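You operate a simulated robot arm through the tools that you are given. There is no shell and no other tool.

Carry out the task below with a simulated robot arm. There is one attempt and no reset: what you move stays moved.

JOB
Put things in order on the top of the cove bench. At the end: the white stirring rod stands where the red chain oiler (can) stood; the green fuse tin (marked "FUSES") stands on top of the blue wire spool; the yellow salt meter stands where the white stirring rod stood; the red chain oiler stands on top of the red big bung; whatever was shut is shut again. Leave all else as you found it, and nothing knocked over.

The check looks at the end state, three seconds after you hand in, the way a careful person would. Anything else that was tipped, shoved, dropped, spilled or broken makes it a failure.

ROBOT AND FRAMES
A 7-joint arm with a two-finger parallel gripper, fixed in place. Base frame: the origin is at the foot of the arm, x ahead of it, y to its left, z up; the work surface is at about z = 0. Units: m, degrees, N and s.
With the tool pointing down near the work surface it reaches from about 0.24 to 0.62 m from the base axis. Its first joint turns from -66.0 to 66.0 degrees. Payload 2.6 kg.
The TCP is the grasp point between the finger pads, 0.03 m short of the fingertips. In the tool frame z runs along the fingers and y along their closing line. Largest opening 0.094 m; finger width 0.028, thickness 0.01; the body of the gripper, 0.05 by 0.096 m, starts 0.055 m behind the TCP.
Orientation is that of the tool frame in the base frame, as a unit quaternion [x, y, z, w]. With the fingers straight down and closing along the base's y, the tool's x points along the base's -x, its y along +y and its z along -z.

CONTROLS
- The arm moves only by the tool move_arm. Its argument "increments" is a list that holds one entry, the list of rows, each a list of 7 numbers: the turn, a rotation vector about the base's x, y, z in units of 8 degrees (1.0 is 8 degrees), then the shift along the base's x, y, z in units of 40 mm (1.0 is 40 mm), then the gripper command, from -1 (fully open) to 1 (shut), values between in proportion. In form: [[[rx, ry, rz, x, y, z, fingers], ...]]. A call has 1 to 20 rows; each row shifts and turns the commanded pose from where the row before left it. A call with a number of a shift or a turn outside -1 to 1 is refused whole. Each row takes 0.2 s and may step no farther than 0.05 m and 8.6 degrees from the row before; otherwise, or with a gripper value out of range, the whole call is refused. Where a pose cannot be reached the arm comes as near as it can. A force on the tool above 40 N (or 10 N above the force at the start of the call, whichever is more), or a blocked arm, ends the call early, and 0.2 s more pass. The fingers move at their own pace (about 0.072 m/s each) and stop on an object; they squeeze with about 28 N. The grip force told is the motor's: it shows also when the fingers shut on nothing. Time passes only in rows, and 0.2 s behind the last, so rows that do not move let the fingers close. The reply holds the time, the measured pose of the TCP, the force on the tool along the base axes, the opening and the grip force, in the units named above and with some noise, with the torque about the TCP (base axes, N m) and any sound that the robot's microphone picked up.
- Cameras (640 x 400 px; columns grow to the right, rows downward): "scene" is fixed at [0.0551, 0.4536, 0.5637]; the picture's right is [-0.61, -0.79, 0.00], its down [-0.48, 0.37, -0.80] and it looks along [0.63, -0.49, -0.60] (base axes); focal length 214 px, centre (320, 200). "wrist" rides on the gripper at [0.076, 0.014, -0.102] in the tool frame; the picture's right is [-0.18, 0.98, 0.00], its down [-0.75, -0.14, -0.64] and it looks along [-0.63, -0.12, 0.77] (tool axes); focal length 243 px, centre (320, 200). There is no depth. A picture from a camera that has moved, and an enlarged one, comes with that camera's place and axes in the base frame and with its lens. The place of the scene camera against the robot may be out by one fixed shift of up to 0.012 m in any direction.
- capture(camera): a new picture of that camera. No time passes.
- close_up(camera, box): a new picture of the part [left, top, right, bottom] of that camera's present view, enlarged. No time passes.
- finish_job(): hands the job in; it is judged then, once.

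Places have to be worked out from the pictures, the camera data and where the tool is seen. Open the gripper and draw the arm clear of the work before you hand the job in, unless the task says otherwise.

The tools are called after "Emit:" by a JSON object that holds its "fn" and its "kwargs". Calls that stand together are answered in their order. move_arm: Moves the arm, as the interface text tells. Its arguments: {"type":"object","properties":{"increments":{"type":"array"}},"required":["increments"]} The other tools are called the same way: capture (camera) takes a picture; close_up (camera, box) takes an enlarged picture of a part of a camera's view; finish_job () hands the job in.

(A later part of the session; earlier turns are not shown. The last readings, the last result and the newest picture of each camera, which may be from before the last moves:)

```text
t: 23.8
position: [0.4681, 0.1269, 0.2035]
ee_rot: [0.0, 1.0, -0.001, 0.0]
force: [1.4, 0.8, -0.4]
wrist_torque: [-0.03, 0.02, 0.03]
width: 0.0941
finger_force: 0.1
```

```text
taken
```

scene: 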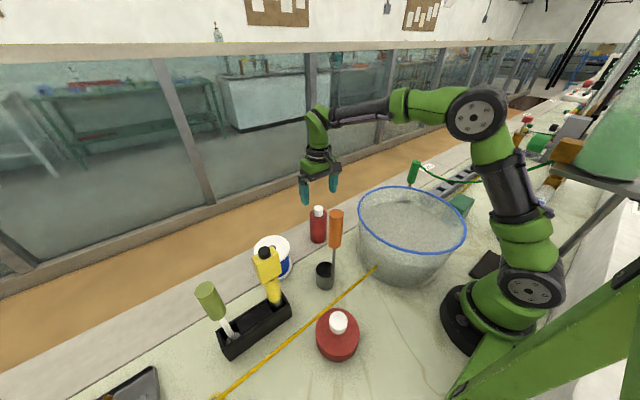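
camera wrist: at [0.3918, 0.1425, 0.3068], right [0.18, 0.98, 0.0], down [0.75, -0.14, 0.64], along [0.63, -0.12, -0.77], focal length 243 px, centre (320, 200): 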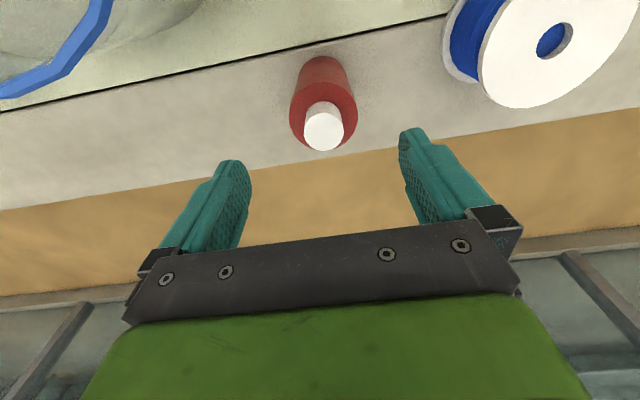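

The oiler sits between the fingers, centred within a few mm. I lower to z ≈ 0.09 with a small y correction and close the gripper.

Emit:
{"fn": "move_arm", "kwargs": {"increments": [[[0, 0, 0, 0, 0.05, -0.71, -1], [0, 0, 0, 0, 0.03, -0.71, -1], [0, 0, 0, 0, 0, -0.71, -1], [0, 0, 0, 0, 0, -0.7, -1], [0, 0, 0, 0, 0, 0, -1]]]}}

Emit:
{"fn": "capture", "kwargs": {"camera": "wrist"}}

Emit:
{"fn": "close_up", "kwargs": {"camera": "scene", "box": [270, 140, 390, 260]}}

```text
t: 25.0
position: [0.4673, 0.1359, 0.0891]
ee_rot: [-0.002, 1.0, -0.001, 0.0]
force: [0.2, -0.2, -0.3]
wrist_torque: [0.02, 0.01, 0.01]
width: 0.094
finger_force: 0.1
```

```text
taken
camera wrist: at [0.3899, 0.151, 0.1928], right [0.18, 0.98, 0.0], down [0.75, -0.14, 0.64], along [0.63, -0.12, -0.77], focal length 243 px, centre (320, 200)
```

wrist: 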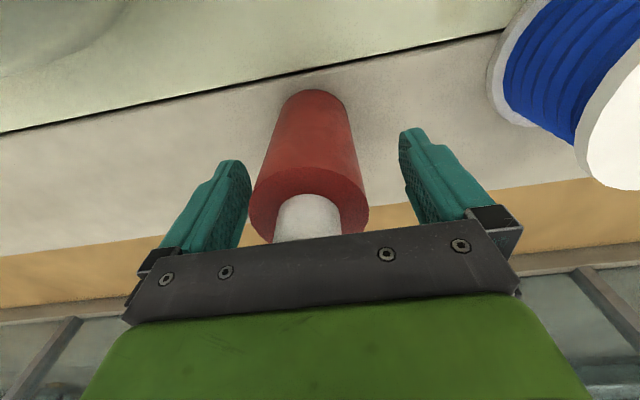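

```text
3.33 times, centred on (330, 200) of scene
camera zoom: at [0.0551, 0.4536, 0.5637], right [-0.61, -0.79, 0.0], down [-0.48, 0.37, -0.8], along [0.63, -0.49, -0.6], focal length 715 px, centre (287, 200)
```

zoom: 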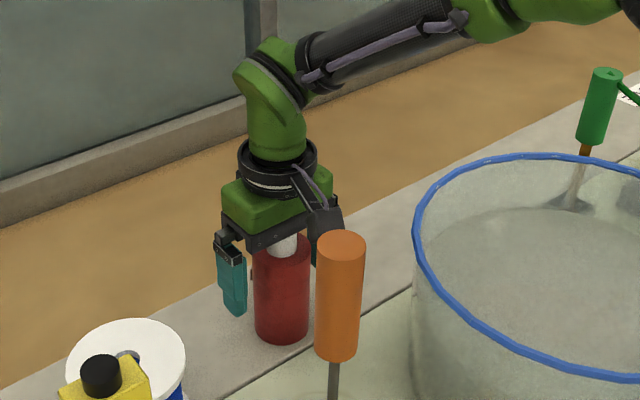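

The oiler is a few mm nearer the -y finger. I shift 4 mm that way and close on it.

Emit:
{"fn": "move_arm", "kwargs": {"increments": [[[0, 0, 0, 0, -0.1, 0, -1], [0, 0, 0, 0, 0, 0, 1], [0, 0, 0, 0, 0, 0, 1], [0, 0, 0, 0, 0, 0, 1], [0, 0, 0, 0, 0, 0, 1]]]}}

Emit:
{"fn": "capture", "kwargs": {"camera": "wrist"}}

```text
t: 26.2
position: [0.4664, 0.1307, 0.0892]
ee_rot: [-0.001, 1.0, 0.0, 0.0]
force: [0.5, -1.1, 0.0]
wrist_torque: [-0.02, 0.02, -0.01]
width: 0.059
finger_force: 27.7
```

```text
taken
camera wrist: at [0.3901, 0.1461, 0.193], right [0.18, 0.98, 0.0], down [0.75, -0.14, 0.64], along [0.63, -0.12, -0.77], focal length 243 px, centre (320, 200)
```

wrist: 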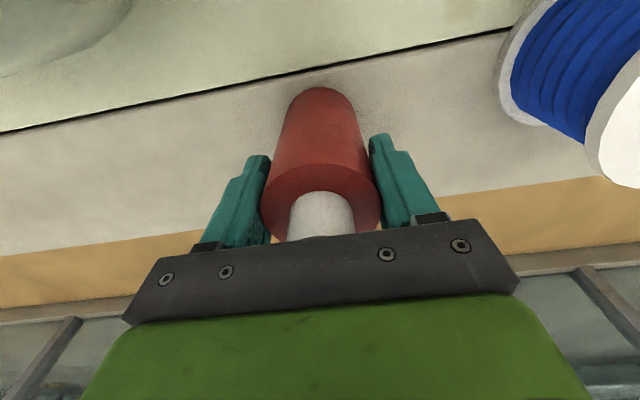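

The oiler is held (width 0.059 m); it stood at about (0.469, 0.131). The dipper's handle reaches about 0.28 m near (0.29, 0.22), so I lift and go around it over the tub side.

Emit:
{"fn": "move_arm", "kwargs": {"increments": [[[0, 0, 0, 0, 0, 0.3, 1], [0, 0, 0, 0, 0, 0.8, 1], [0, 0, 0, 0, 0, 0.9, 1], [0, 0, 0, 0, 0, 0.9, 1], [0, 0, 0, 0, 0, 0.9, 1], [0, 0, 0, 0, 0, 0.9, 1], [0, 0, 0, 0, 0, 0.7, 1], [0, 0, 0, -0.7, -0.39, 0, 1], [0, 0, 0, -0.9, -0.39, 0, 1], [0, 0, 0, -1, 0.12, 0, 1], [0, 0, 0, -1, 0.12, 0, 1], [0, 0, 0, -1, 0.12, 0, 1], [0, 0, 0, -1, 0.12, 0, 1], [0, 0, 0, 0, 0, 0, 1]]]}}

Emit:
{"fn": "capture", "kwargs": {"camera": "wrist"}}

Emit:
{"fn": "capture", "kwargs": {"camera": "scene"}}

```text
t: 29.2
position: [0.2404, 0.1215, 0.3025]
ee_rot: [0.0, 1.0, 0.0, 0.0]
force: [-0.6, -0.3, -2.4]
wrist_torque: [0.02, 0.0, -0.01]
width: 0.0591
finger_force: 28.3
```

```text
taken
camera wrist: at [0.1647, 0.1358, 0.4059], right [0.18, 0.98, 0.0], down [0.75, -0.14, 0.64], along [0.63, -0.12, -0.77], focal length 243 px, centre (320, 200)
```

wrist: 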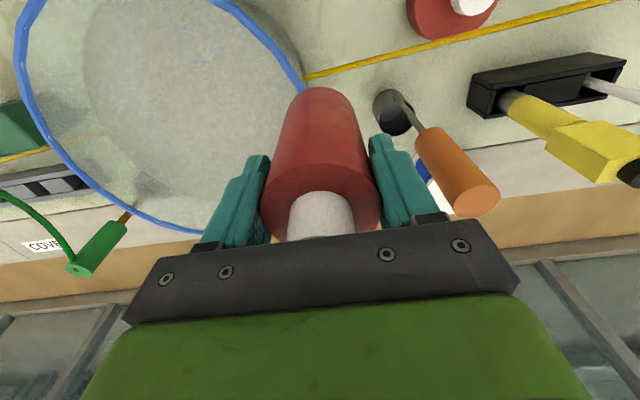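

```text
taken
```

scene: 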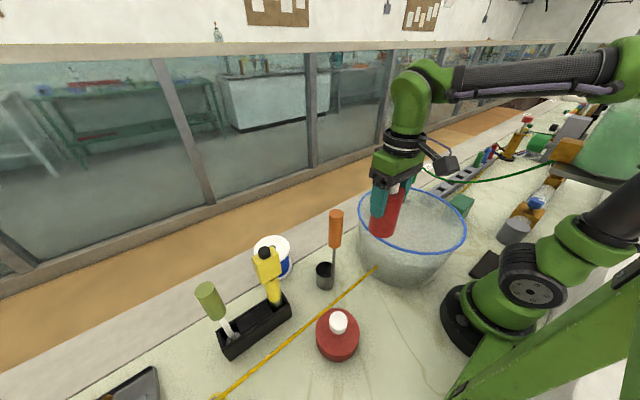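

The oiler hangs plumb and I've passed the dipper side. I continue to above the bung at the same height and check alignment.

Emit:
{"fn": "move_arm", "kwargs": {"increments": [[[0, 0, 0, -0.3, 0.7, 0, 1], [0, 0, 0, -0.3, 0.7, 0, 1], [0, 0, 0, -0.28, 0.7, 0, 1], [0, 0, 0, -0.2, 0.7, 0, 1], [0, 0, 0, -0.18, 0.7, 0, 1], [0, 0, 0, -0.17, 0.66, 0, 1], [0, 0, 0, 0, 0, 0, 1]]]}}

Emit:
{"fn": "capture", "kwargs": {"camera": "wrist"}}

Emit:
{"fn": "capture", "kwargs": {"camera": "scene"}}

```text
t: 30.8
position: [0.1859, 0.2842, 0.3088]
ee_rot: [-0.001, 1.0, 0.0, 0.0]
force: [0.7, -0.8, -2.4]
wrist_torque: [-0.02, 0.0, -0.02]
width: 0.0591
finger_force: 28.1
```

```text
taken
camera wrist: at [0.1094, 0.2986, 0.4113], right [0.18, 0.98, 0.0], down [0.75, -0.14, 0.64], along [0.63, -0.12, -0.77], focal length 243 px, centre (320, 200)
```

wrist: 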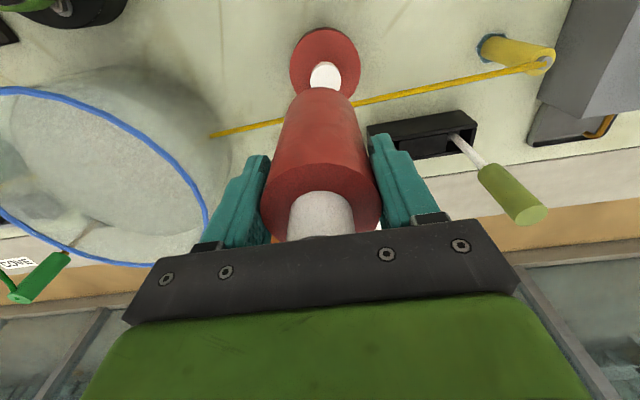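

```text
taken
```

scene: 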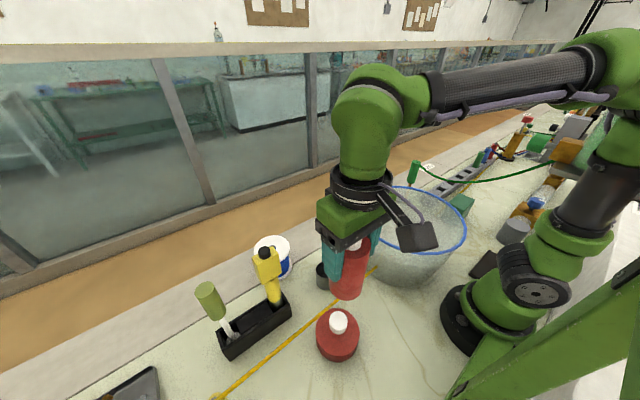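

The knob lies about 7 mm further in +y than the oiler's axis and x is nearly right. I correct laterally (+6.5 mm y, -3 mm x) and lower to just above the knob.

Emit:
{"fn": "move_arm", "kwargs": {"increments": [[[0, 0, 0, -0.075, 0.16, 0, 1], [0, 0, 0, 0, 0, -0.8, 1], [0, 0, 0, 0, 0, -0.8, 1], [0, 0, 0, 0, 0, -0.7, 1], [0, 0, 0, 0, 0, -0.4, 1], [0, 0, 0, 0, 0, 0, 1]]]}}

Emit:
{"fn": "capture", "kwargs": {"camera": "wrist"}}

Emit:
{"fn": "close_up", "kwargs": {"camera": "scene", "box": [280, 240, 400, 370]}}

```text
t: 32.2
position: [0.1827, 0.2896, 0.1985]
ee_rot: [-0.001, 1.0, 0.0, 0.001]
force: [0.1, 0.4, -1.8]
wrist_torque: [0.03, 0.0, 0.04]
width: 0.0591
finger_force: 27.8
```

```text
taken
camera wrist: at [0.1054, 0.3047, 0.3002], right [0.18, 0.98, 0.0], down [0.75, -0.14, 0.64], along [0.63, -0.12, -0.77], focal length 243 px, centre (320, 200)
```

wrist: 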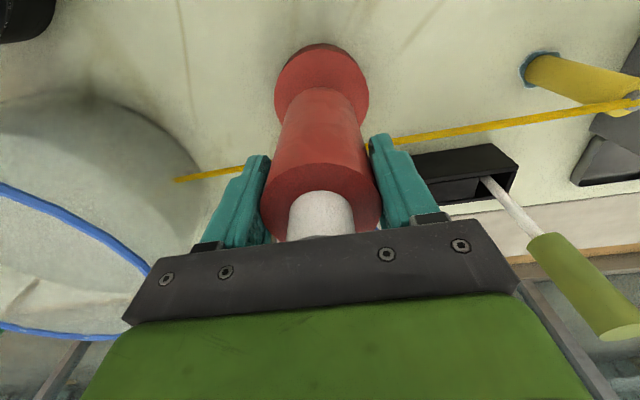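

```text
3.08 times, centred on (340, 305) of scene
camera zoom: at [0.0551, 0.4536, 0.5637], right [-0.61, -0.79, 0.0], down [-0.48, 0.37, -0.8], along [0.63, -0.49, -0.6], focal length 660 px, centre (258, -123)
```

zoom: 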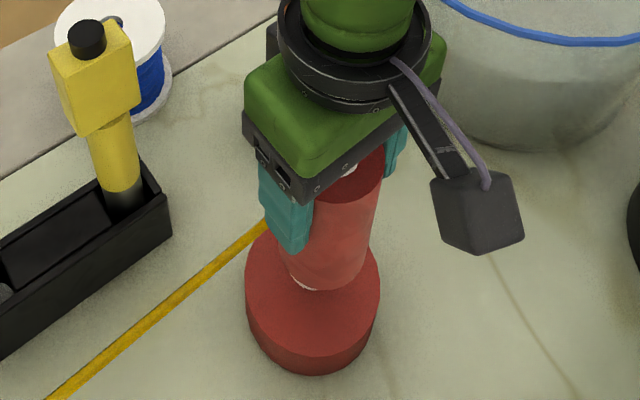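

Before contact I want a sharper look at the gap between the oiler's bottom and the knob.

Emit:
{"fn": "close_up", "kwargs": {"camera": "scene", "box": [315, 285, 365, 345]}}

Emit:
{"fn": "close_up", "kwargs": {"camera": "wrist", "box": [260, 30, 390, 130]}}

```text
6.67 times, centred on (340, 315) of scene
camera zoom: at [0.0551, 0.4536, 0.5637], right [-0.61, -0.79, 0.0], down [-0.48, 0.37, -0.8], along [0.63, -0.49, -0.6], focal length 1430 px, centre (187, -567)
```

zoom: 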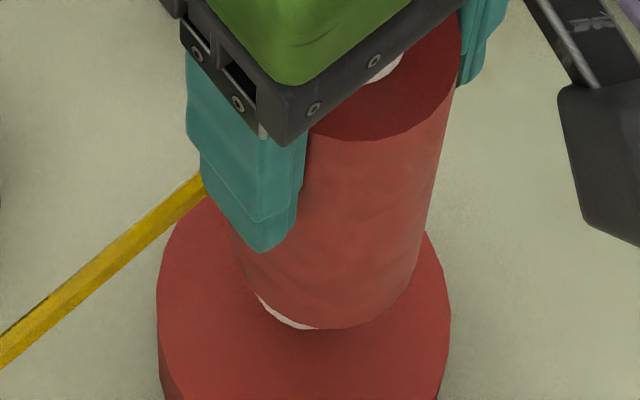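

```text
4.00 times, centred on (325, 80) of wrist
camera zoom: at [0.1054, 0.3047, 0.3002], right [0.18, 0.98, 0.0], down [0.75, -0.14, 0.64], along [0.63, -0.12, -0.77], focal length 970 px, centre (300, 680)
```

zoom: 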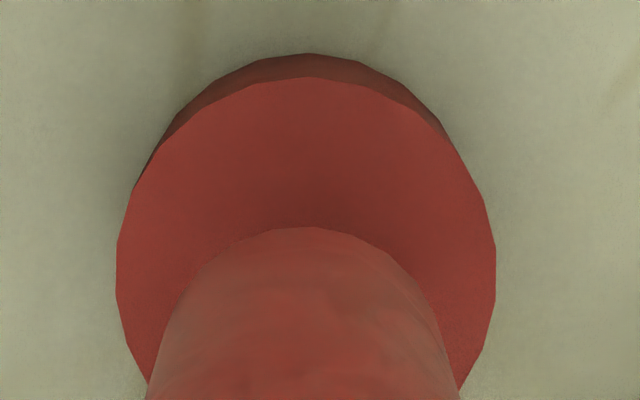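

The oiler sits about 5 mm too far toward the base relative to the bung's centre, and y is aligned. I shift +3 mm in x and lower to about 5 mm above the expected contact.

Emit:
{"fn": "move_arm", "kwargs": {"increments": [[[0, 0, 0, 0.08, 0.02, 0, 1], [0, 0, 0, 0, 0, -0.2, 1], [0, 0, 0, 0, 0, -0.2, 1], [0, 0, 0, 0, 0, -0.1, 1], [0, 0, 0, 0, 0, 0, 1]]]}}

Emit:
{"fn": "close_up", "kwargs": {"camera": "scene", "box": [315, 285, 365, 345]}}

```text
t: 33.4
position: [0.1871, 0.2935, 0.1788]
ee_rot: [-0.001, 1.0, 0.002, 0.001]
force: [9.7, -4.0, 24.5]
wrist_torque: [-0.47, -0.43, 0.05]
width: 0.0581
finger_force: 28.5
```

```text
6.67 times, centred on (340, 315) of scene
camera zoom: at [0.0551, 0.4535, 0.5638], right [-0.61, -0.79, 0.0], down [-0.48, 0.37, -0.8], along [0.63, -0.49, -0.6], focal length 1430 px, centre (187, -567)
```

zoom: 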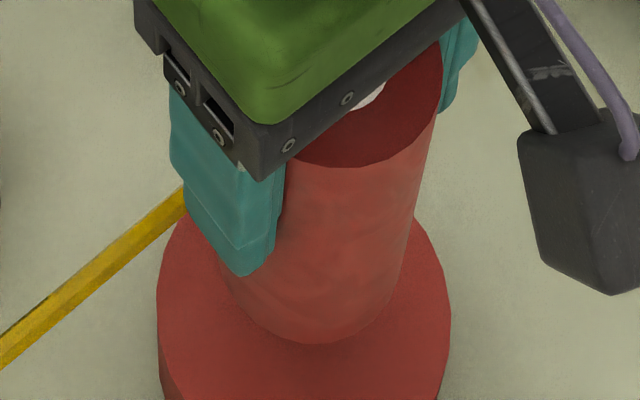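

Contact: 24 N upward at TCP z = 0.179, so the knob top is at about 0.09 m. I ease up by about 1 mm to unload before releasing.

Emit:
{"fn": "move_arm", "kwargs": {"increments": [[[0, 0, 0, 0, 0, 0.03, 1], [0, 0, 0, 0, 0, 0, 1]]]}}

Emit:
{"fn": "capture", "kwargs": {"camera": "wrist"}}

Emit:
{"fn": "capture", "kwargs": {"camera": "scene"}}

```text
t: 34.0
position: [0.184, 0.2917, 0.178]
ee_rot: [-0.002, 1.0, 0.0, 0.0]
force: [8.2, 1.1, 10.2]
wrist_torque: [0.29, -0.8, -0.09]
width: 0.058
finger_force: 28.0
```

```text
taken
camera wrist: at [0.108, 0.307, 0.2813], right [0.18, 0.98, 0.0], down [0.75, -0.14, 0.64], along [0.63, -0.12, -0.77], focal length 243 px, centre (320, 200)
```

wrist: 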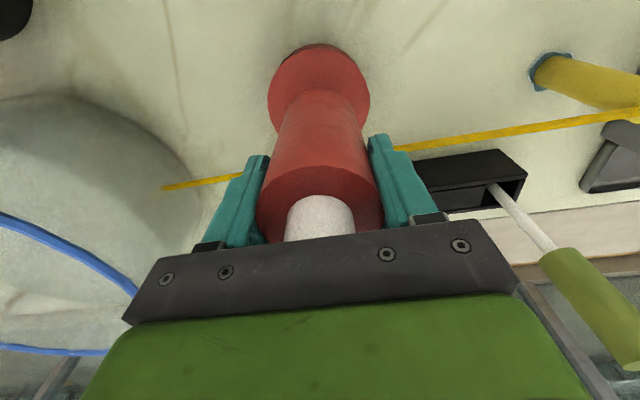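

```text
taken
```

scene: 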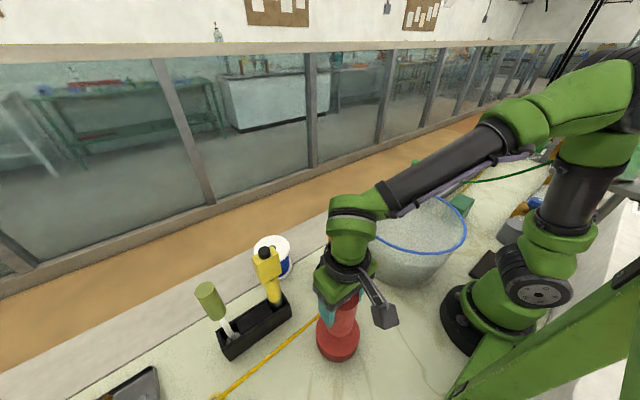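

Still 10 N of load and some side force remain; I raise a little more in small steps and watch the force go to just the oiler's weight.

Emit:
{"fn": "move_arm", "kwargs": {"increments": [[[0, 0, 0, 0, 0, 0.04, 1], [0, 0, 0, 0, 0, 0, 1]]]}}

Emit:
{"fn": "close_up", "kwargs": {"camera": "scene", "box": [310, 240, 380, 370]}}

```text
t: 34.6
position: [0.1854, 0.2921, 0.1793]
ee_rot: [-0.001, 1.0, -0.001, -0.001]
force: [-0.5, 0.5, -1.5]
wrist_torque: [-0.02, 0.0, -0.01]
width: 0.0578
finger_force: 27.6
```

```text
3.08 times, centred on (345, 305) of scene
camera zoom: at [0.0551, 0.4536, 0.5637], right [-0.61, -0.79, 0.0], down [-0.48, 0.37, -0.8], along [0.63, -0.49, -0.6], focal length 660 px, centre (243, -123)
```

zoom: 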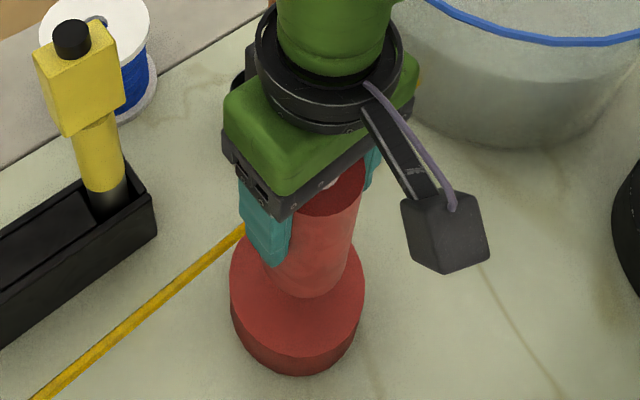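

Now nearly only the oiler's weight shows (-1.5 N), so it is just at contact. I check the alignment from the wrist before letting go.

Emit:
{"fn": "close_up", "kwargs": {"camera": "wrist", "box": [250, 30, 400, 250]}}

Emit:
{"fn": "close_up", "kwargs": {"camera": "scene", "box": [315, 275, 365, 335]}}

```text
1.82 times, centred on (325, 140) of wrist
camera zoom: at [0.1077, 0.3067, 0.2831], right [0.18, 0.98, 0.0], down [0.76, -0.14, 0.64], along [0.63, -0.12, -0.77], focal length 441 px, centre (311, 309)
```

zoom: 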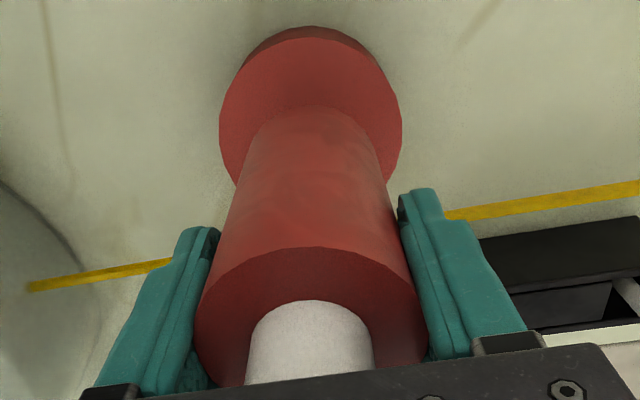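

```text
6.67 times, centred on (340, 305) of scene
camera zoom: at [0.0551, 0.4536, 0.5637], right [-0.61, -0.79, 0.0], down [-0.48, 0.37, -0.8], along [0.63, -0.49, -0.6], focal length 1430 px, centre (187, -500)
```

zoom: 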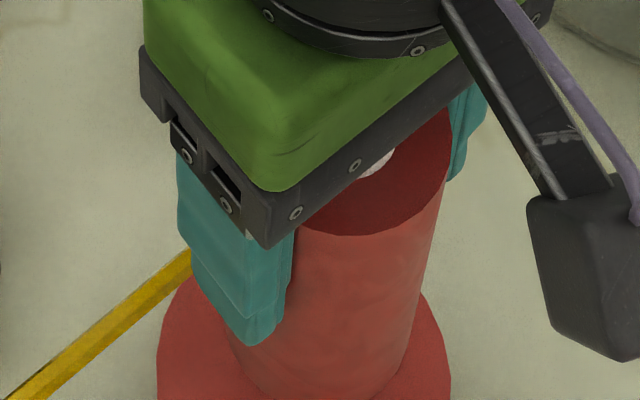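

Aligned sideways and within ~4 mm along x, well inside the knob's 19 mm radius. I open the gripper and look before retreating.

Emit:
{"fn": "move_arm", "kwargs": {"increments": [[[0, 0, 0, 0, 0, 0, 0.2], [0, 0, 0, 0, 0, 0, 0], [0, 0, 0, 0, 0, 0, -0.5], [0, 0, 0, 0, 0, 0, -1], [0, 0, 0, 0, 0, 0, -1]]]}}

Emit:
{"fn": "close_up", "kwargs": {"camera": "wrist", "box": [250, 30, 400, 250]}}

Emit:
{"fn": "close_up", "kwargs": {"camera": "scene", "box": [310, 240, 380, 370]}}

```text
t: 35.8
position: [0.185, 0.2931, 0.1806]
ee_rot: [-0.001, 1.0, 0.0, 0.001]
force: [0.2, 0.1, -0.1]
wrist_torque: [0.0, -0.02, 0.0]
width: 0.0939
finger_force: 0.2
```

```text
1.82 times, centred on (325, 140) of wrist
camera zoom: at [0.1083, 0.3068, 0.2835], right [0.18, 0.98, 0.0], down [0.75, -0.14, 0.64], along [0.63, -0.12, -0.77], focal length 441 px, centre (311, 309)
```

zoom: 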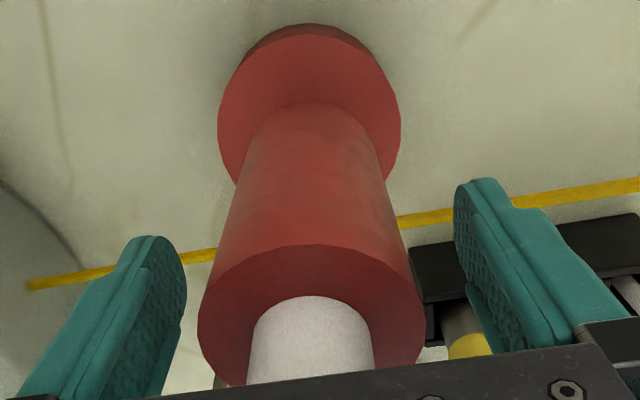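

```text
3.08 times, centred on (345, 305) of scene
camera zoom: at [0.0551, 0.4536, 0.5637], right [-0.61, -0.79, 0.0], down [-0.48, 0.37, -0.8], along [0.63, -0.49, -0.6], focal length 660 px, centre (243, -123)
```

zoom: 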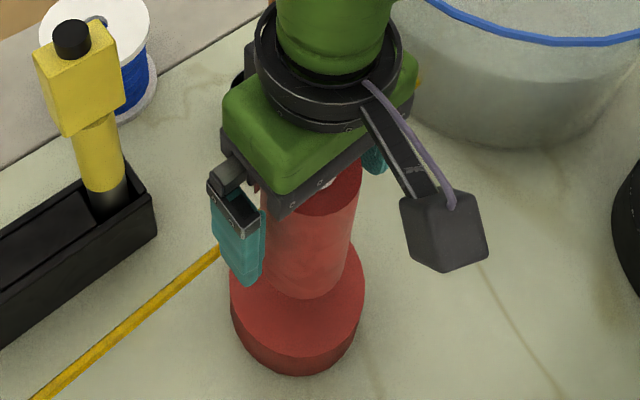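

The oiler stands on the bung with the gripper open. I retreat straight up and check the result.

Emit:
{"fn": "move_arm", "kwargs": {"increments": [[[0, 0, 0, 0, 0, 0.4, -1], [0, 0, 0, 0, 0, 0.8, -1], [0, 0, 0, 0, 0, 0.9, -1], [0, 0, 0, 0, 0, 0.9, -1], [0, 0, 0, 0, 0, 0.9, -1], [0, 0, 0, 0, 0, 0.8, -1], [0, 0, 0, 0, 0, 0, -1]]]}}

Emit:
{"fn": "capture", "kwargs": {"camera": "wrist"}}

Emit:
{"fn": "close_up", "kwargs": {"camera": "scene", "box": [280, 220, 400, 370]}}

```text
t: 37.4
position: [0.1855, 0.2917, 0.3693]
ee_rot: [-0.001, 1.0, -0.001, 0.0]
force: [0.2, 0.6, -0.8]
wrist_torque: [-0.02, 0.0, 0.0]
width: 0.0938
finger_force: 0.1
```

```text
taken
camera wrist: at [0.1095, 0.3071, 0.4731], right [0.18, 0.98, 0.0], down [0.75, -0.14, 0.64], along [0.63, -0.12, -0.77], focal length 243 px, centre (320, 200)
```

wrist: 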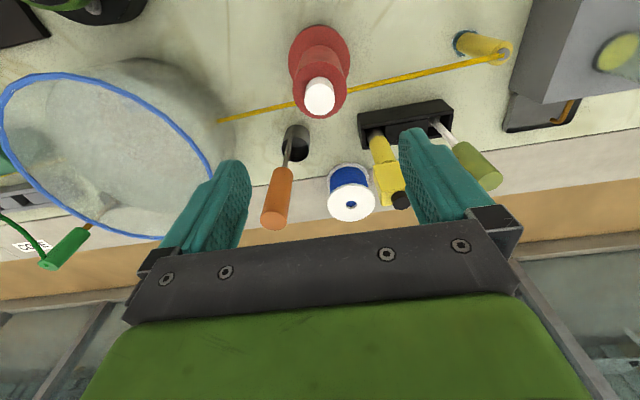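

```text
2.67 times, centred on (340, 295) of scene
camera zoom: at [0.0551, 0.4536, 0.5637], right [-0.61, -0.79, 0.0], down [-0.48, 0.37, -0.8], along [0.63, -0.49, -0.6], focal length 572 px, centre (267, -53)
```

zoom: 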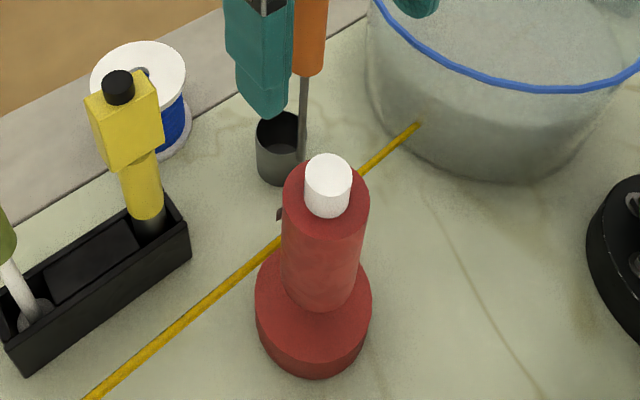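

The oiler stands well on the bung and the cable is untouched. Now I move above the stirring rod, turning the tool to about 40 degrees, to locate it.

Emit:
{"fn": "move_arm", "kwargs": {"increments": [[[0, 0, 0.8, 0.4, 0.6, 0, -1], [0, 0, 0.8, 0.4, 0.6, 0, -1], [0, 0, 0.8, 0.4, 0.6, 0, -1], [0, 0, 0.8, 0.4, 0.6, -0.2, -1], [0, 0, 0.9, 0.4, 0.6, -0.4, -1], [0, 0, 0.9, 0.4, 0.5, -0.4, -1], [0, 0, 0, 0, 0, 0, -1]]]}}

Emit:
{"fn": "capture", "kwargs": {"camera": "wrist"}}

Emit:
{"fn": "close_up", "kwargs": {"camera": "wrist", "box": [220, 20, 420, 180]}}

```text
t: 39.0
position: [0.2784, 0.4319, 0.3271]
ee_rot: [-0.344, 0.939, 0.0, 0.0]
force: [0.3, 0.6, -0.4]
wrist_torque: [-0.01, 0.0, 0.01]
width: 0.0941
finger_force: 0.1
```

```text
taken
camera wrist: at [0.2113, 0.3935, 0.4304], right [-0.49, 0.87, 0.0], down [0.67, 0.38, 0.64], along [0.56, 0.32, -0.77], focal length 243 px, centre (320, 200)
```

wrist: 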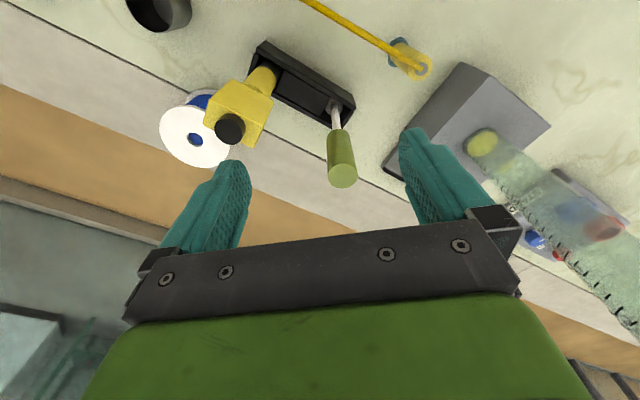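

```text
2.50 times, centred on (320, 100) of wrist
camera zoom: at [0.2113, 0.3935, 0.4304], right [-0.49, 0.87, 0.0], down [0.67, 0.38, 0.64], along [0.56, 0.32, -0.77], focal length 606 px, centre (320, 450)
```

zoom: 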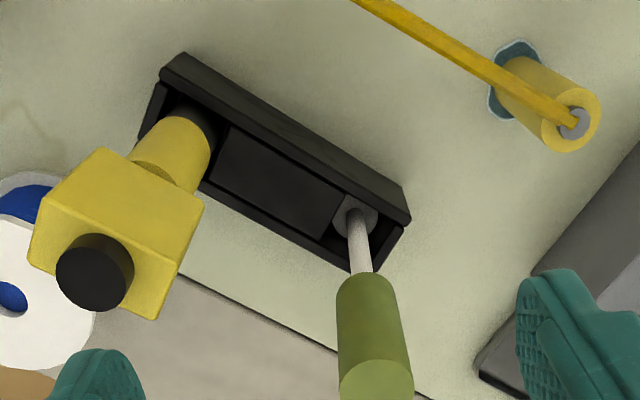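

The rod is vertical at about (0.320, 0.483): handle from z ≈ 0.12 to 0.219, diameter ≈ 0.032. I tilt the tool 8° outward for reach and move above the handle.

Emit:
{"fn": "move_arm", "kwargs": {"increments": [[[0.323, -0.382, 0, 0, 0, 0, -1], [0.323, -0.382, 0, 0, 0, 0, -1], [0, 0, 0, 0.347, 0.4225, -0.56, -1], [0, 0, 0, 0.347, 0.4225, -0.56, -1], [0, 0, 0, 0.347, 0.4225, -0.56, -1], [0, 0, 0, 0, 0, 0, -1]]]}}

Emit:
{"fn": "capture", "kwargs": {"camera": "wrist"}}

Emit:
{"fn": "capture", "kwargs": {"camera": "scene"}}

```text
t: 40.4
position: [0.3196, 0.4816, 0.2632]
ee_rot: [-0.342, 0.937, 0.024, 0.066]
force: [-0.5, 0.4, 0.1]
wrist_torque: [0.0, 0.02, -0.03]
width: 0.0939
finger_force: 0.1
```

```text
taken
camera wrist: at [0.2415, 0.4354, 0.3543], right [-0.49, 0.87, 0.03], down [0.59, 0.32, 0.74], along [0.64, 0.38, -0.67], focal length 243 px, centre (320, 200)
```

wrist: 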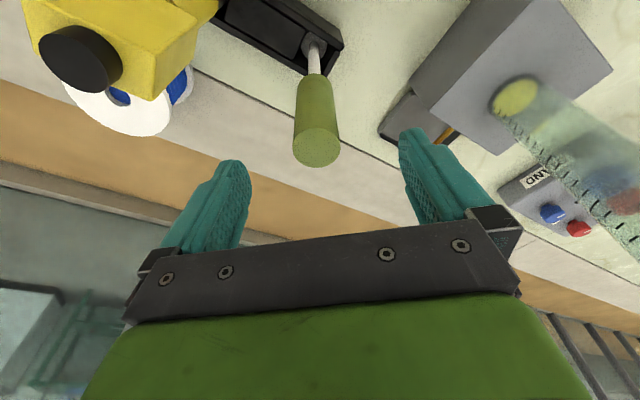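

```text
taken
```

scene: 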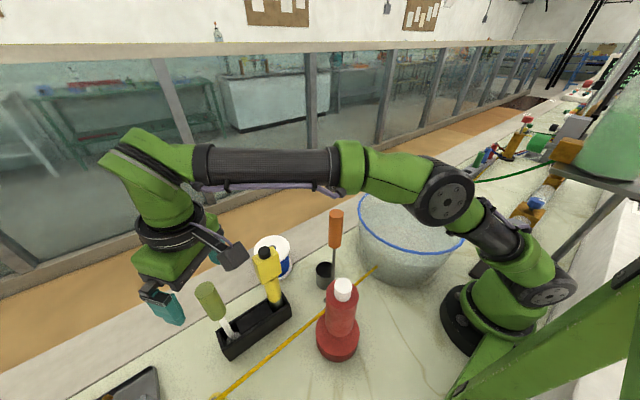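

The rod's handle lies between the fingers within ~2 mm. I lower to TCP z ≈ 0.182, keeping the palm clear of the handle's top.

Emit:
{"fn": "move_arm", "kwargs": {"increments": [[[0, 0, 0, 0, 0, -0.5, -1], [0, 0, 0, 0.02, 0, -0.5, -1], [0, 0, 0, 0.03, 0.01, -0.5, -1], [0, 0, 0, 0, 0, -0.5, -1], [0, 0, 0, 0, 0, 0, -1]]]}}

Emit:
{"fn": "capture", "kwargs": {"camera": "wrist"}}

Emit:
{"fn": "close_up", "kwargs": {"camera": "scene", "box": [130, 200, 310, 370]}}

```text
t: 41.6
position: [0.3237, 0.4837, 0.1833]
ee_rot: [-0.342, 0.937, 0.024, 0.066]
force: [0.0, 0.2, 0.3]
wrist_torque: [0.03, -0.01, 0.02]
width: 0.0939
finger_force: 0.1
```

```text
taken
camera wrist: at [0.2447, 0.4371, 0.2737], right [-0.49, 0.87, 0.03], down [0.59, 0.31, 0.74], along [0.64, 0.38, -0.67], focal length 243 px, centre (320, 200)
```

wrist: 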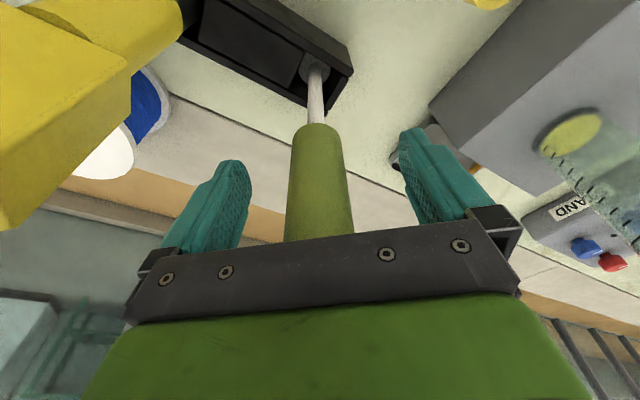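

```text
2.35 times, centred on (220, 285) of scene
camera zoom: at [0.0551, 0.4536, 0.5637], right [-0.61, -0.79, 0.0], down [-0.48, 0.37, -0.8], along [0.63, -0.49, -0.6], focal length 505 px, centre (555, 0)
```

zoom: 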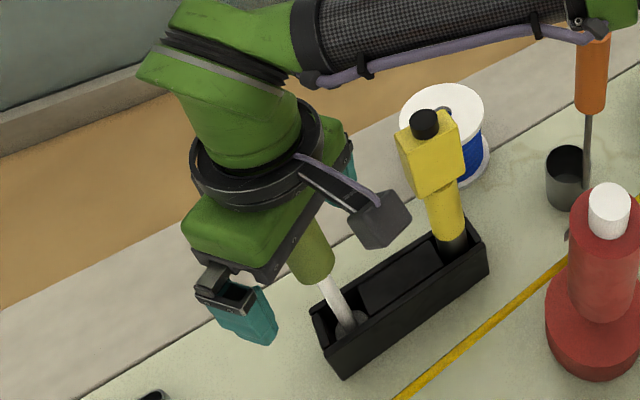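

The handle is centred between the fingers and nothing is touching. I close the gripper on it.

Emit:
{"fn": "move_arm", "kwargs": {"increments": [[[0, 0, 0, 0, 0, 0, 0.2], [0, 0, 0, 0, 0, 0, 0.5], [0, 0, 0, 0, 0, 0, 1], [0, 0, 0, 0, 0, 0, 1], [0, 0, 0, 0, 0, 0, 1], [0, 0, 0, 0, 0, 0, 1]]]}}

Emit:
{"fn": "capture", "kwargs": {"camera": "wrist"}}

```text
t: 43.0
position: [0.3219, 0.4843, 0.1836]
ee_rot: [-0.342, 0.937, 0.024, 0.065]
force: [0.1, -0.7, 1.0]
wrist_torque: [-0.06, 0.01, 0.02]
width: 0.0309
finger_force: 27.5
```

```text
taken
camera wrist: at [0.2446, 0.4371, 0.274], right [-0.49, 0.87, 0.03], down [0.59, 0.32, 0.74], along [0.64, 0.38, -0.67], focal length 243 px, centre (320, 200)
```

wrist: 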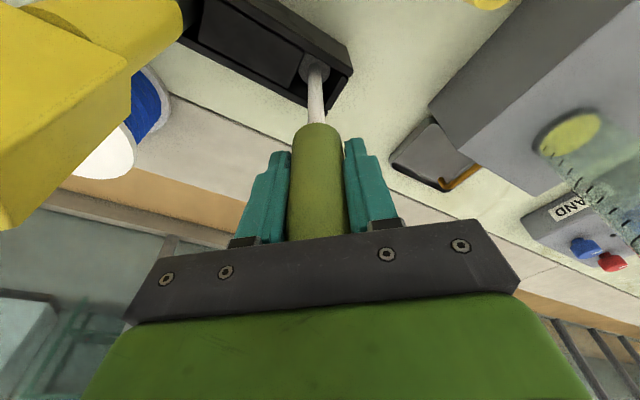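

Gripped (0.031 m). I lift straight up in small steps, watching reach and force.

Emit:
{"fn": "move_arm", "kwargs": {"increments": [[[0, 0, 0, 0, 0, 0.2, 1], [0, 0, 0, 0, 0, 0.35, 1], [0, 0, 0, 0, 0, 0.4, 1], [0, 0, 0, 0, 0, 0.4, 1], [0, 0, 0, 0, 0, 0.25, 1], [0, 0, 0, 0, 0, 0, 1]]]}}

Emit:
{"fn": "capture", "kwargs": {"camera": "wrist"}}

Emit:
{"fn": "close_up", "kwargs": {"camera": "scene", "box": [130, 200, 310, 370]}}

```text
t: 44.4
position: [0.3241, 0.4829, 0.2459]
ee_rot: [-0.342, 0.937, 0.023, 0.065]
force: [-0.3, -0.2, -1.2]
wrist_torque: [0.0, 0.01, -0.01]
width: 0.0306
finger_force: 27.6
```

```text
taken
camera wrist: at [0.2458, 0.4371, 0.3375], right [-0.49, 0.87, 0.03], down [0.59, 0.32, 0.74], along [0.64, 0.38, -0.67], focal length 243 px, centre (320, 200)
```

wrist: 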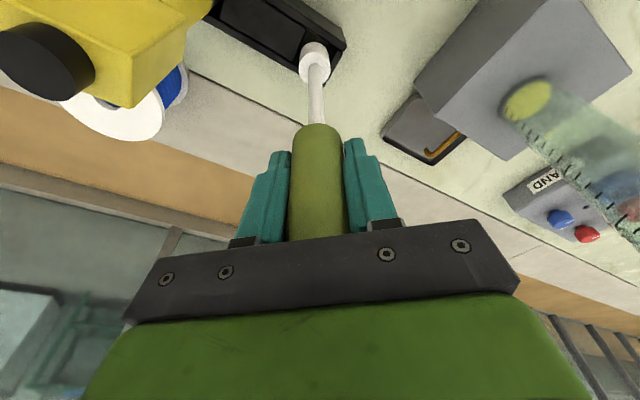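

```text
2.35 times, centred on (220, 285) of scene
camera zoom: at [0.0551, 0.4536, 0.5637], right [-0.61, -0.79, 0.0], down [-0.48, 0.37, -0.8], along [0.63, -0.49, -0.6], focal length 505 px, centre (555, 0)
```

zoom: 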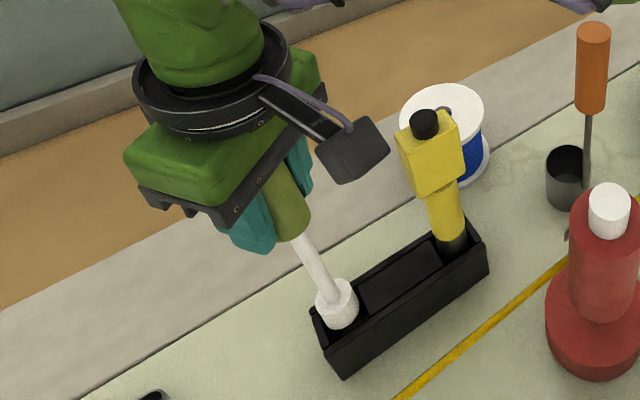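

The rod is out with its white foot clear of the trough. I raise further and carry it past the far side of the meter, over the spool, toward the oiler's old place, keeping the rod upright.

Emit:
{"fn": "move_arm", "kwargs": {"increments": [[[0, 0, 0, 0.075, -0.3, 0.5, 1], [0, 0, 0, 0.075, -0.52, 0.85, 1], [0, 0, -0.4, 0.4, -0.45, 0, 1], [0, 0, -0.4, 0.6, -0.667, 0, 1], [0, 0, -0.4, 0.6, -0.667, 0, 1], [0, 0, -0.5, 0.45, -0.833, 0, 1], [0, 0, -0.5, 0.45, -0.833, 0, 1], [0, 0, -0.5, 0.45, -0.833, 0, 1], [0, 0, -0.3, 0.15, -0.869, 0, 1], [0, 0, -0.3, 0.12, -0.869, 0, 1], [0, 0, -0.3, 0.1, -0.869, 0, 1], [0, 0, -0.3, 0.1, -0.869, 0, 1], [0, 0, 0, 0.1, -0.35, 0, 1], [0, 0, 0, 0, 0, 0, 1]]]}}

Emit:
{"fn": "capture", "kwargs": {"camera": "wrist"}}

Emit:
{"fn": "capture", "kwargs": {"camera": "scene"}}

```text
t: 47.4
position: [0.4707, 0.1255, 0.3005]
ee_rot: [-0.076, 0.995, 0.005, 0.07]
force: [0.0, 0.4, -0.4]
wrist_torque: [0.0, -0.02, 0.0]
width: 0.0299
finger_force: 27.9
```

```text
taken
camera wrist: at [0.3806, 0.1258, 0.3912], right [0.03, 1.0, 0.03], down [0.67, -0.04, 0.74], along [0.74, 0.0, -0.67], focal length 243 px, centre (320, 200)
```

wrist: 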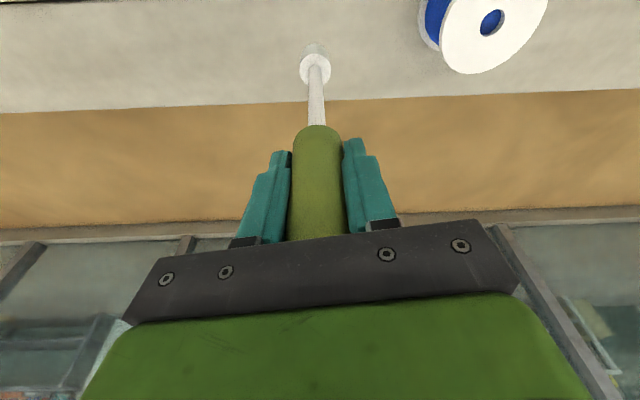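

```text
taken
```

scene: 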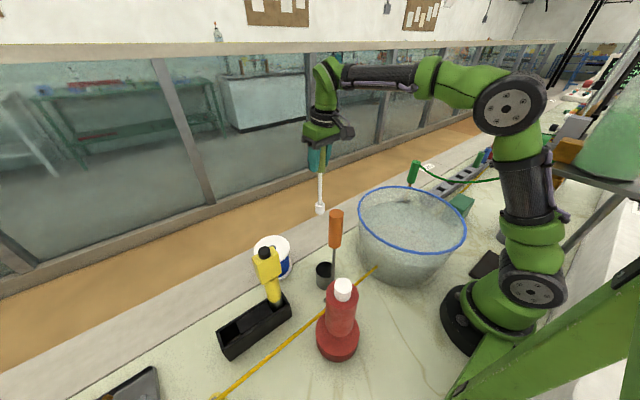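

The rod hangs over the oiler's old place. I zoom in to check it is still plumb and where its foot is.

Emit:
{"fn": "close_up", "kwargs": {"camera": "wrist", "box": [260, 30, 380, 240]}}

Emit:
{"fn": "close_up", "kwargs": {"camera": "scene", "box": [280, 120, 360, 260]}}

```text
1.90 times, centred on (320, 135) of wrist
camera zoom: at [0.3806, 0.1258, 0.3912], right [0.03, 1.0, 0.03], down [0.67, -0.04, 0.74], along [0.74, 0.0, -0.67], focal length 462 px, centre (320, 324)
```

zoom: 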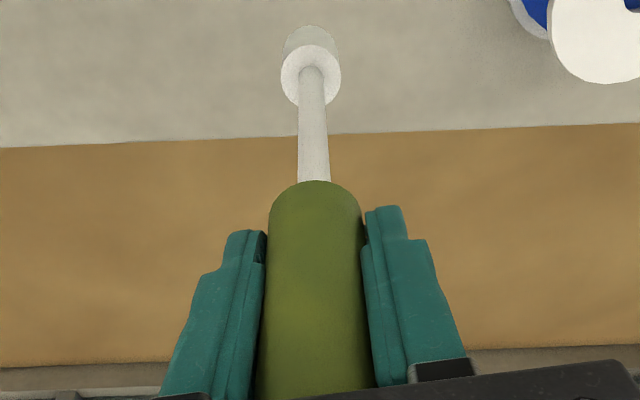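

```text
2.86 times, centred on (320, 190) of scene
camera zoom: at [0.0551, 0.4536, 0.5637], right [-0.61, -0.79, 0.0], down [-0.48, 0.37, -0.8], along [0.63, -0.49, -0.6], focal length 613 px, centre (320, 229)
```

zoom: 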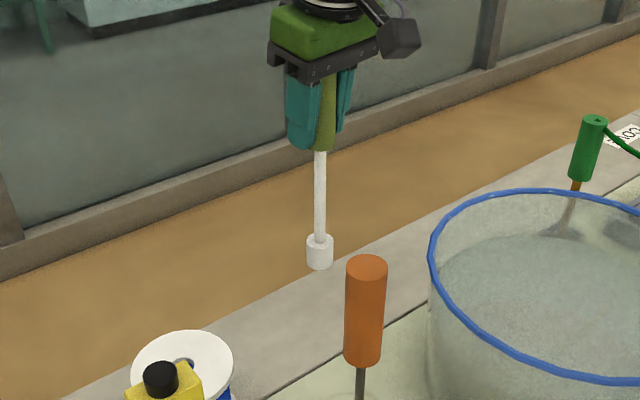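

The rod hangs plumb with its foot about 4–5 mm short in y of the oiler's old centre (0.469, 0.131). I correct and lower to about 1.5 cm above the expected contact.

Emit:
{"fn": "move_arm", "kwargs": {"increments": [[[0, 0, 0, 0.02, 0.11, 0, 1], [0, 0, 0, 0, 0, -0.5, 1], [0, 0, 0, 0, 0, -0.7, 1], [0, 0, 0, 0, 0, -0.7, 1], [0, 0, 0, 0, 0, -0.6, 1], [0, 0, 0, 0, 0, 0, 1]]]}}

Emit:
{"fn": "close_up", "kwargs": {"camera": "wrist", "box": [260, 30, 380, 240]}}

Emit:
{"fn": "close_up", "kwargs": {"camera": "scene", "box": [280, 150, 360, 270]}}

```text
t: 48.8
position: [0.4717, 0.1289, 0.1969]
ee_rot: [-0.078, 0.995, 0.005, 0.069]
force: [0.1, -0.1, -0.7]
wrist_torque: [0.04, 0.0, -0.03]
width: 0.0297
finger_force: 27.6
```

```text
1.90 times, centred on (320, 135) of wrist
camera zoom: at [0.3798, 0.1298, 0.2882], right [0.03, 1.0, 0.03], down [0.67, -0.04, 0.74], along [0.74, 0.0, -0.67], focal length 462 px, centre (320, 324)
```

zoom: 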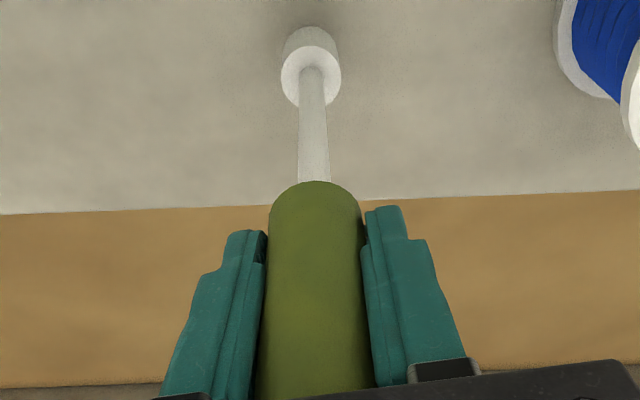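

```text
3.33 times, centred on (320, 210) of scene
camera zoom: at [0.0551, 0.4536, 0.5637], right [-0.61, -0.79, 0.0], down [-0.48, 0.37, -0.8], along [0.63, -0.49, -0.6], focal length 715 px, centre (320, 167)
```

zoom: 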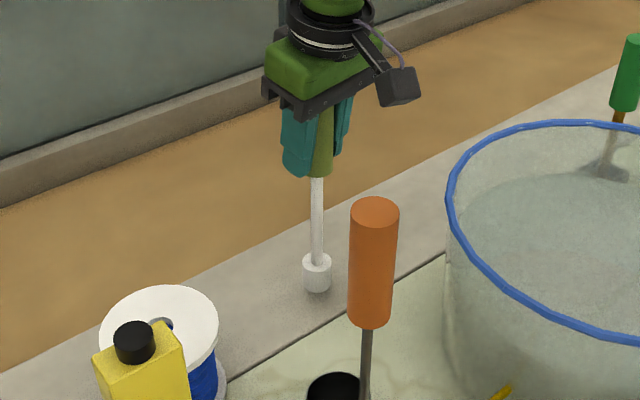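

The foot matches the oiler's old spot within 2–3 mm in both views. I lower further in small steps, watching for contact.

Emit:
{"fn": "move_arm", "kwargs": {"increments": [[[0, 0, 0, 0, 0.05, -0.2, 1], [0, 0, 0, 0, 0, -0.12, 1], [0, 0, 0, 0, 0, 0, 1]]]}}

Emit:
{"fn": "close_up", "kwargs": {"camera": "scene", "box": [300, 190, 340, 250]}}

```text
t: 49.6
position: [0.4708, 0.1315, 0.185]
ee_rot: [-0.077, 0.995, 0.005, 0.069]
force: [-0.1, 0.4, -1.0]
wrist_torque: [0.03, -0.01, -0.04]
width: 0.03
finger_force: 27.7
```

```text
6.67 times, centred on (320, 220) of scene
camera zoom: at [0.0551, 0.4536, 0.5637], right [-0.61, -0.79, 0.0], down [-0.48, 0.37, -0.8], along [0.63, -0.49, -0.6], focal length 1430 px, centre (320, 67)
```

zoom: 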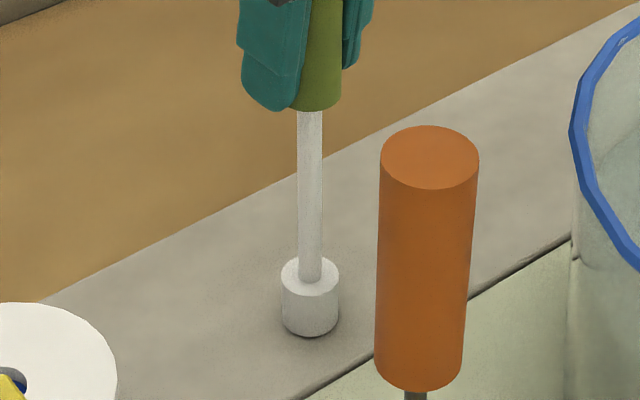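

The foot's shadow shows it is nearly down. I go in 1.5 mm steps.

Emit:
{"fn": "move_arm", "kwargs": {"increments": [[[0, 0, 0, 0, 0, -0.04, 1], [0, 0, 0, 0, 0, -0.04, 1], [0, 0, 0, 0, 0, 0, 1]]]}}

```text
t: 50.4
position: [0.4706, 0.1313, 0.1835]
ee_rot: [-0.077, 0.995, 0.006, 0.069]
force: [0.6, -0.4, -1.0]
wrist_torque: [-0.02, 0.01, 0.02]
width: 0.03
finger_force: 27.9
```

No contact yet; I continue down in the same small steps.

Emit:
{"fn": "move_arm", "kwargs": {"increments": [[[0, 0, 0, 0, 0, -0.04, 1], [0, 0, 0, 0, 0, -0.04, 1], [0, 0, 0, 0, 0, 0, 1]]]}}

```text
t: 51.2
position: [0.4727, 0.1329, 0.1827]
ee_rot: [-0.078, 0.994, 0.006, 0.074]
force: [-2.0, -0.9, 25.8]
wrist_torque: [-0.16, 0.67, -0.01]
width: 0.0299
finger_force: 28.0
```

Contact (26 N). I ease up about 1 mm to unload.

Emit:
{"fn": "move_arm", "kwargs": {"increments": [[[0, 0, 0, 0, 0, 0.03, 1], [0, 0, 0, 0, 0, 0, 1]]]}}

Emit:
{"fn": "close_up", "kwargs": {"camera": "scene", "box": [300, 190, 340, 250]}}

Emit:
{"fn": "close_up", "kwargs": {"camera": "wrist", "box": [260, 30, 380, 240]}}

```text
t: 51.8
position: [0.4718, 0.1312, 0.1811]
ee_rot: [-0.079, 0.994, 0.006, 0.071]
force: [1.4, 1.8, 19.9]
wrist_torque: [0.14, -0.01, 0.01]
width: 0.0298
finger_force: 28.2
```

```text
6.67 times, centred on (320, 220) of scene
camera zoom: at [0.055, 0.4536, 0.5637], right [-0.61, -0.79, 0.0], down [-0.48, 0.37, -0.8], along [0.63, -0.49, -0.6], focal length 1430 px, centre (320, 67)
```

zoom: 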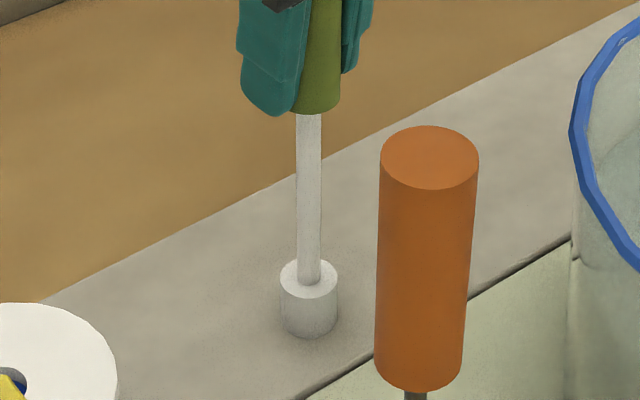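

```text
1.90 times, centred on (320, 135) of wrist
camera zoom: at [0.3806, 0.132, 0.2727], right [0.03, 1.0, 0.03], down [0.67, -0.04, 0.74], along [0.74, 0.0, -0.67], focal length 462 px, centre (320, 324)
```

zoom: 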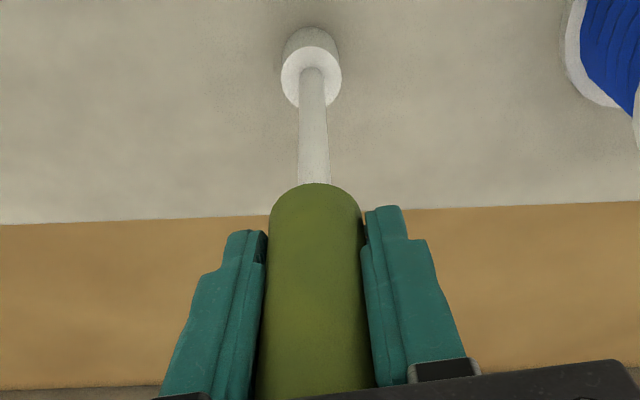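

Still about 20 N; I ease up a little more.

Emit:
{"fn": "move_arm", "kwargs": {"increments": [[[0, 0, 0, 0, 0, 0.03, 1], [0, 0, 0, 0, 0, 0, 1]]]}}

```text
t: 52.4
position: [0.4719, 0.1321, 0.1812]
ee_rot: [-0.077, 0.995, 0.004, 0.068]
force: [1.4, 0.0, 4.7]
wrist_torque: [0.0, -0.24, 0.01]
width: 0.0295
finger_force: 27.8
```

Down to 5 N; one last 0.5 mm and then I release gently.

Emit:
{"fn": "move_arm", "kwargs": {"increments": [[[0, 0, 0, 0, 0, 0.012, 1], [0, 0, 0, 0, 0, 0, 1]]]}}

Emit:
{"fn": "close_up", "kwargs": {"camera": "wrist", "box": [260, 30, 380, 240]}}

Emit:
{"fn": "close_up", "kwargs": {"camera": "scene", "box": [290, 160, 350, 250]}}

```text
t: 53.0
position: [0.4716, 0.1298, 0.1824]
ee_rot: [-0.078, 0.995, 0.006, 0.069]
force: [-0.9, 0.0, -0.5]
wrist_torque: [0.03, 0.01, 0.01]
width: 0.0297
finger_force: 27.7
```

```text
1.90 times, centred on (320, 135) of wrist
camera zoom: at [0.3801, 0.132, 0.2738], right [0.03, 1.0, 0.03], down [0.67, -0.04, 0.74], along [0.74, 0.0, -0.67], focal length 462 px, centre (320, 324)
```

zoom: 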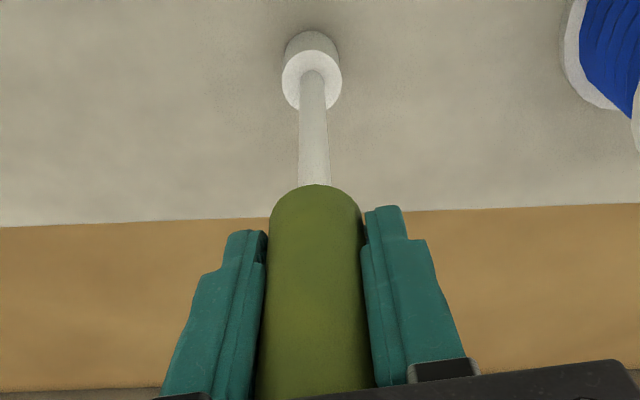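

```text
4.44 times, centred on (320, 205) of scene
camera zoom: at [0.0551, 0.4536, 0.5637], right [-0.61, -0.79, 0.0], down [-0.48, 0.37, -0.8], along [0.63, -0.49, -0.6], focal length 953 px, centre (320, 178)
```

zoom: 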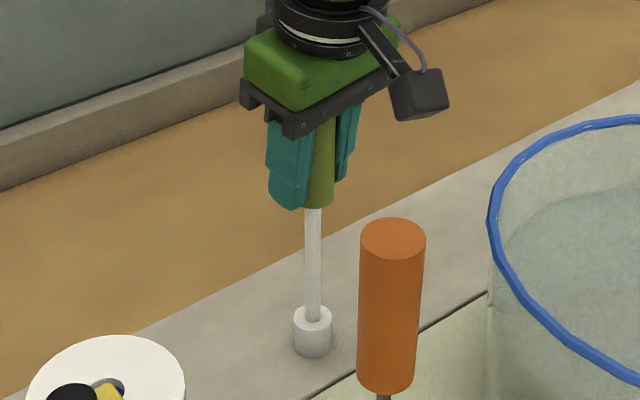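

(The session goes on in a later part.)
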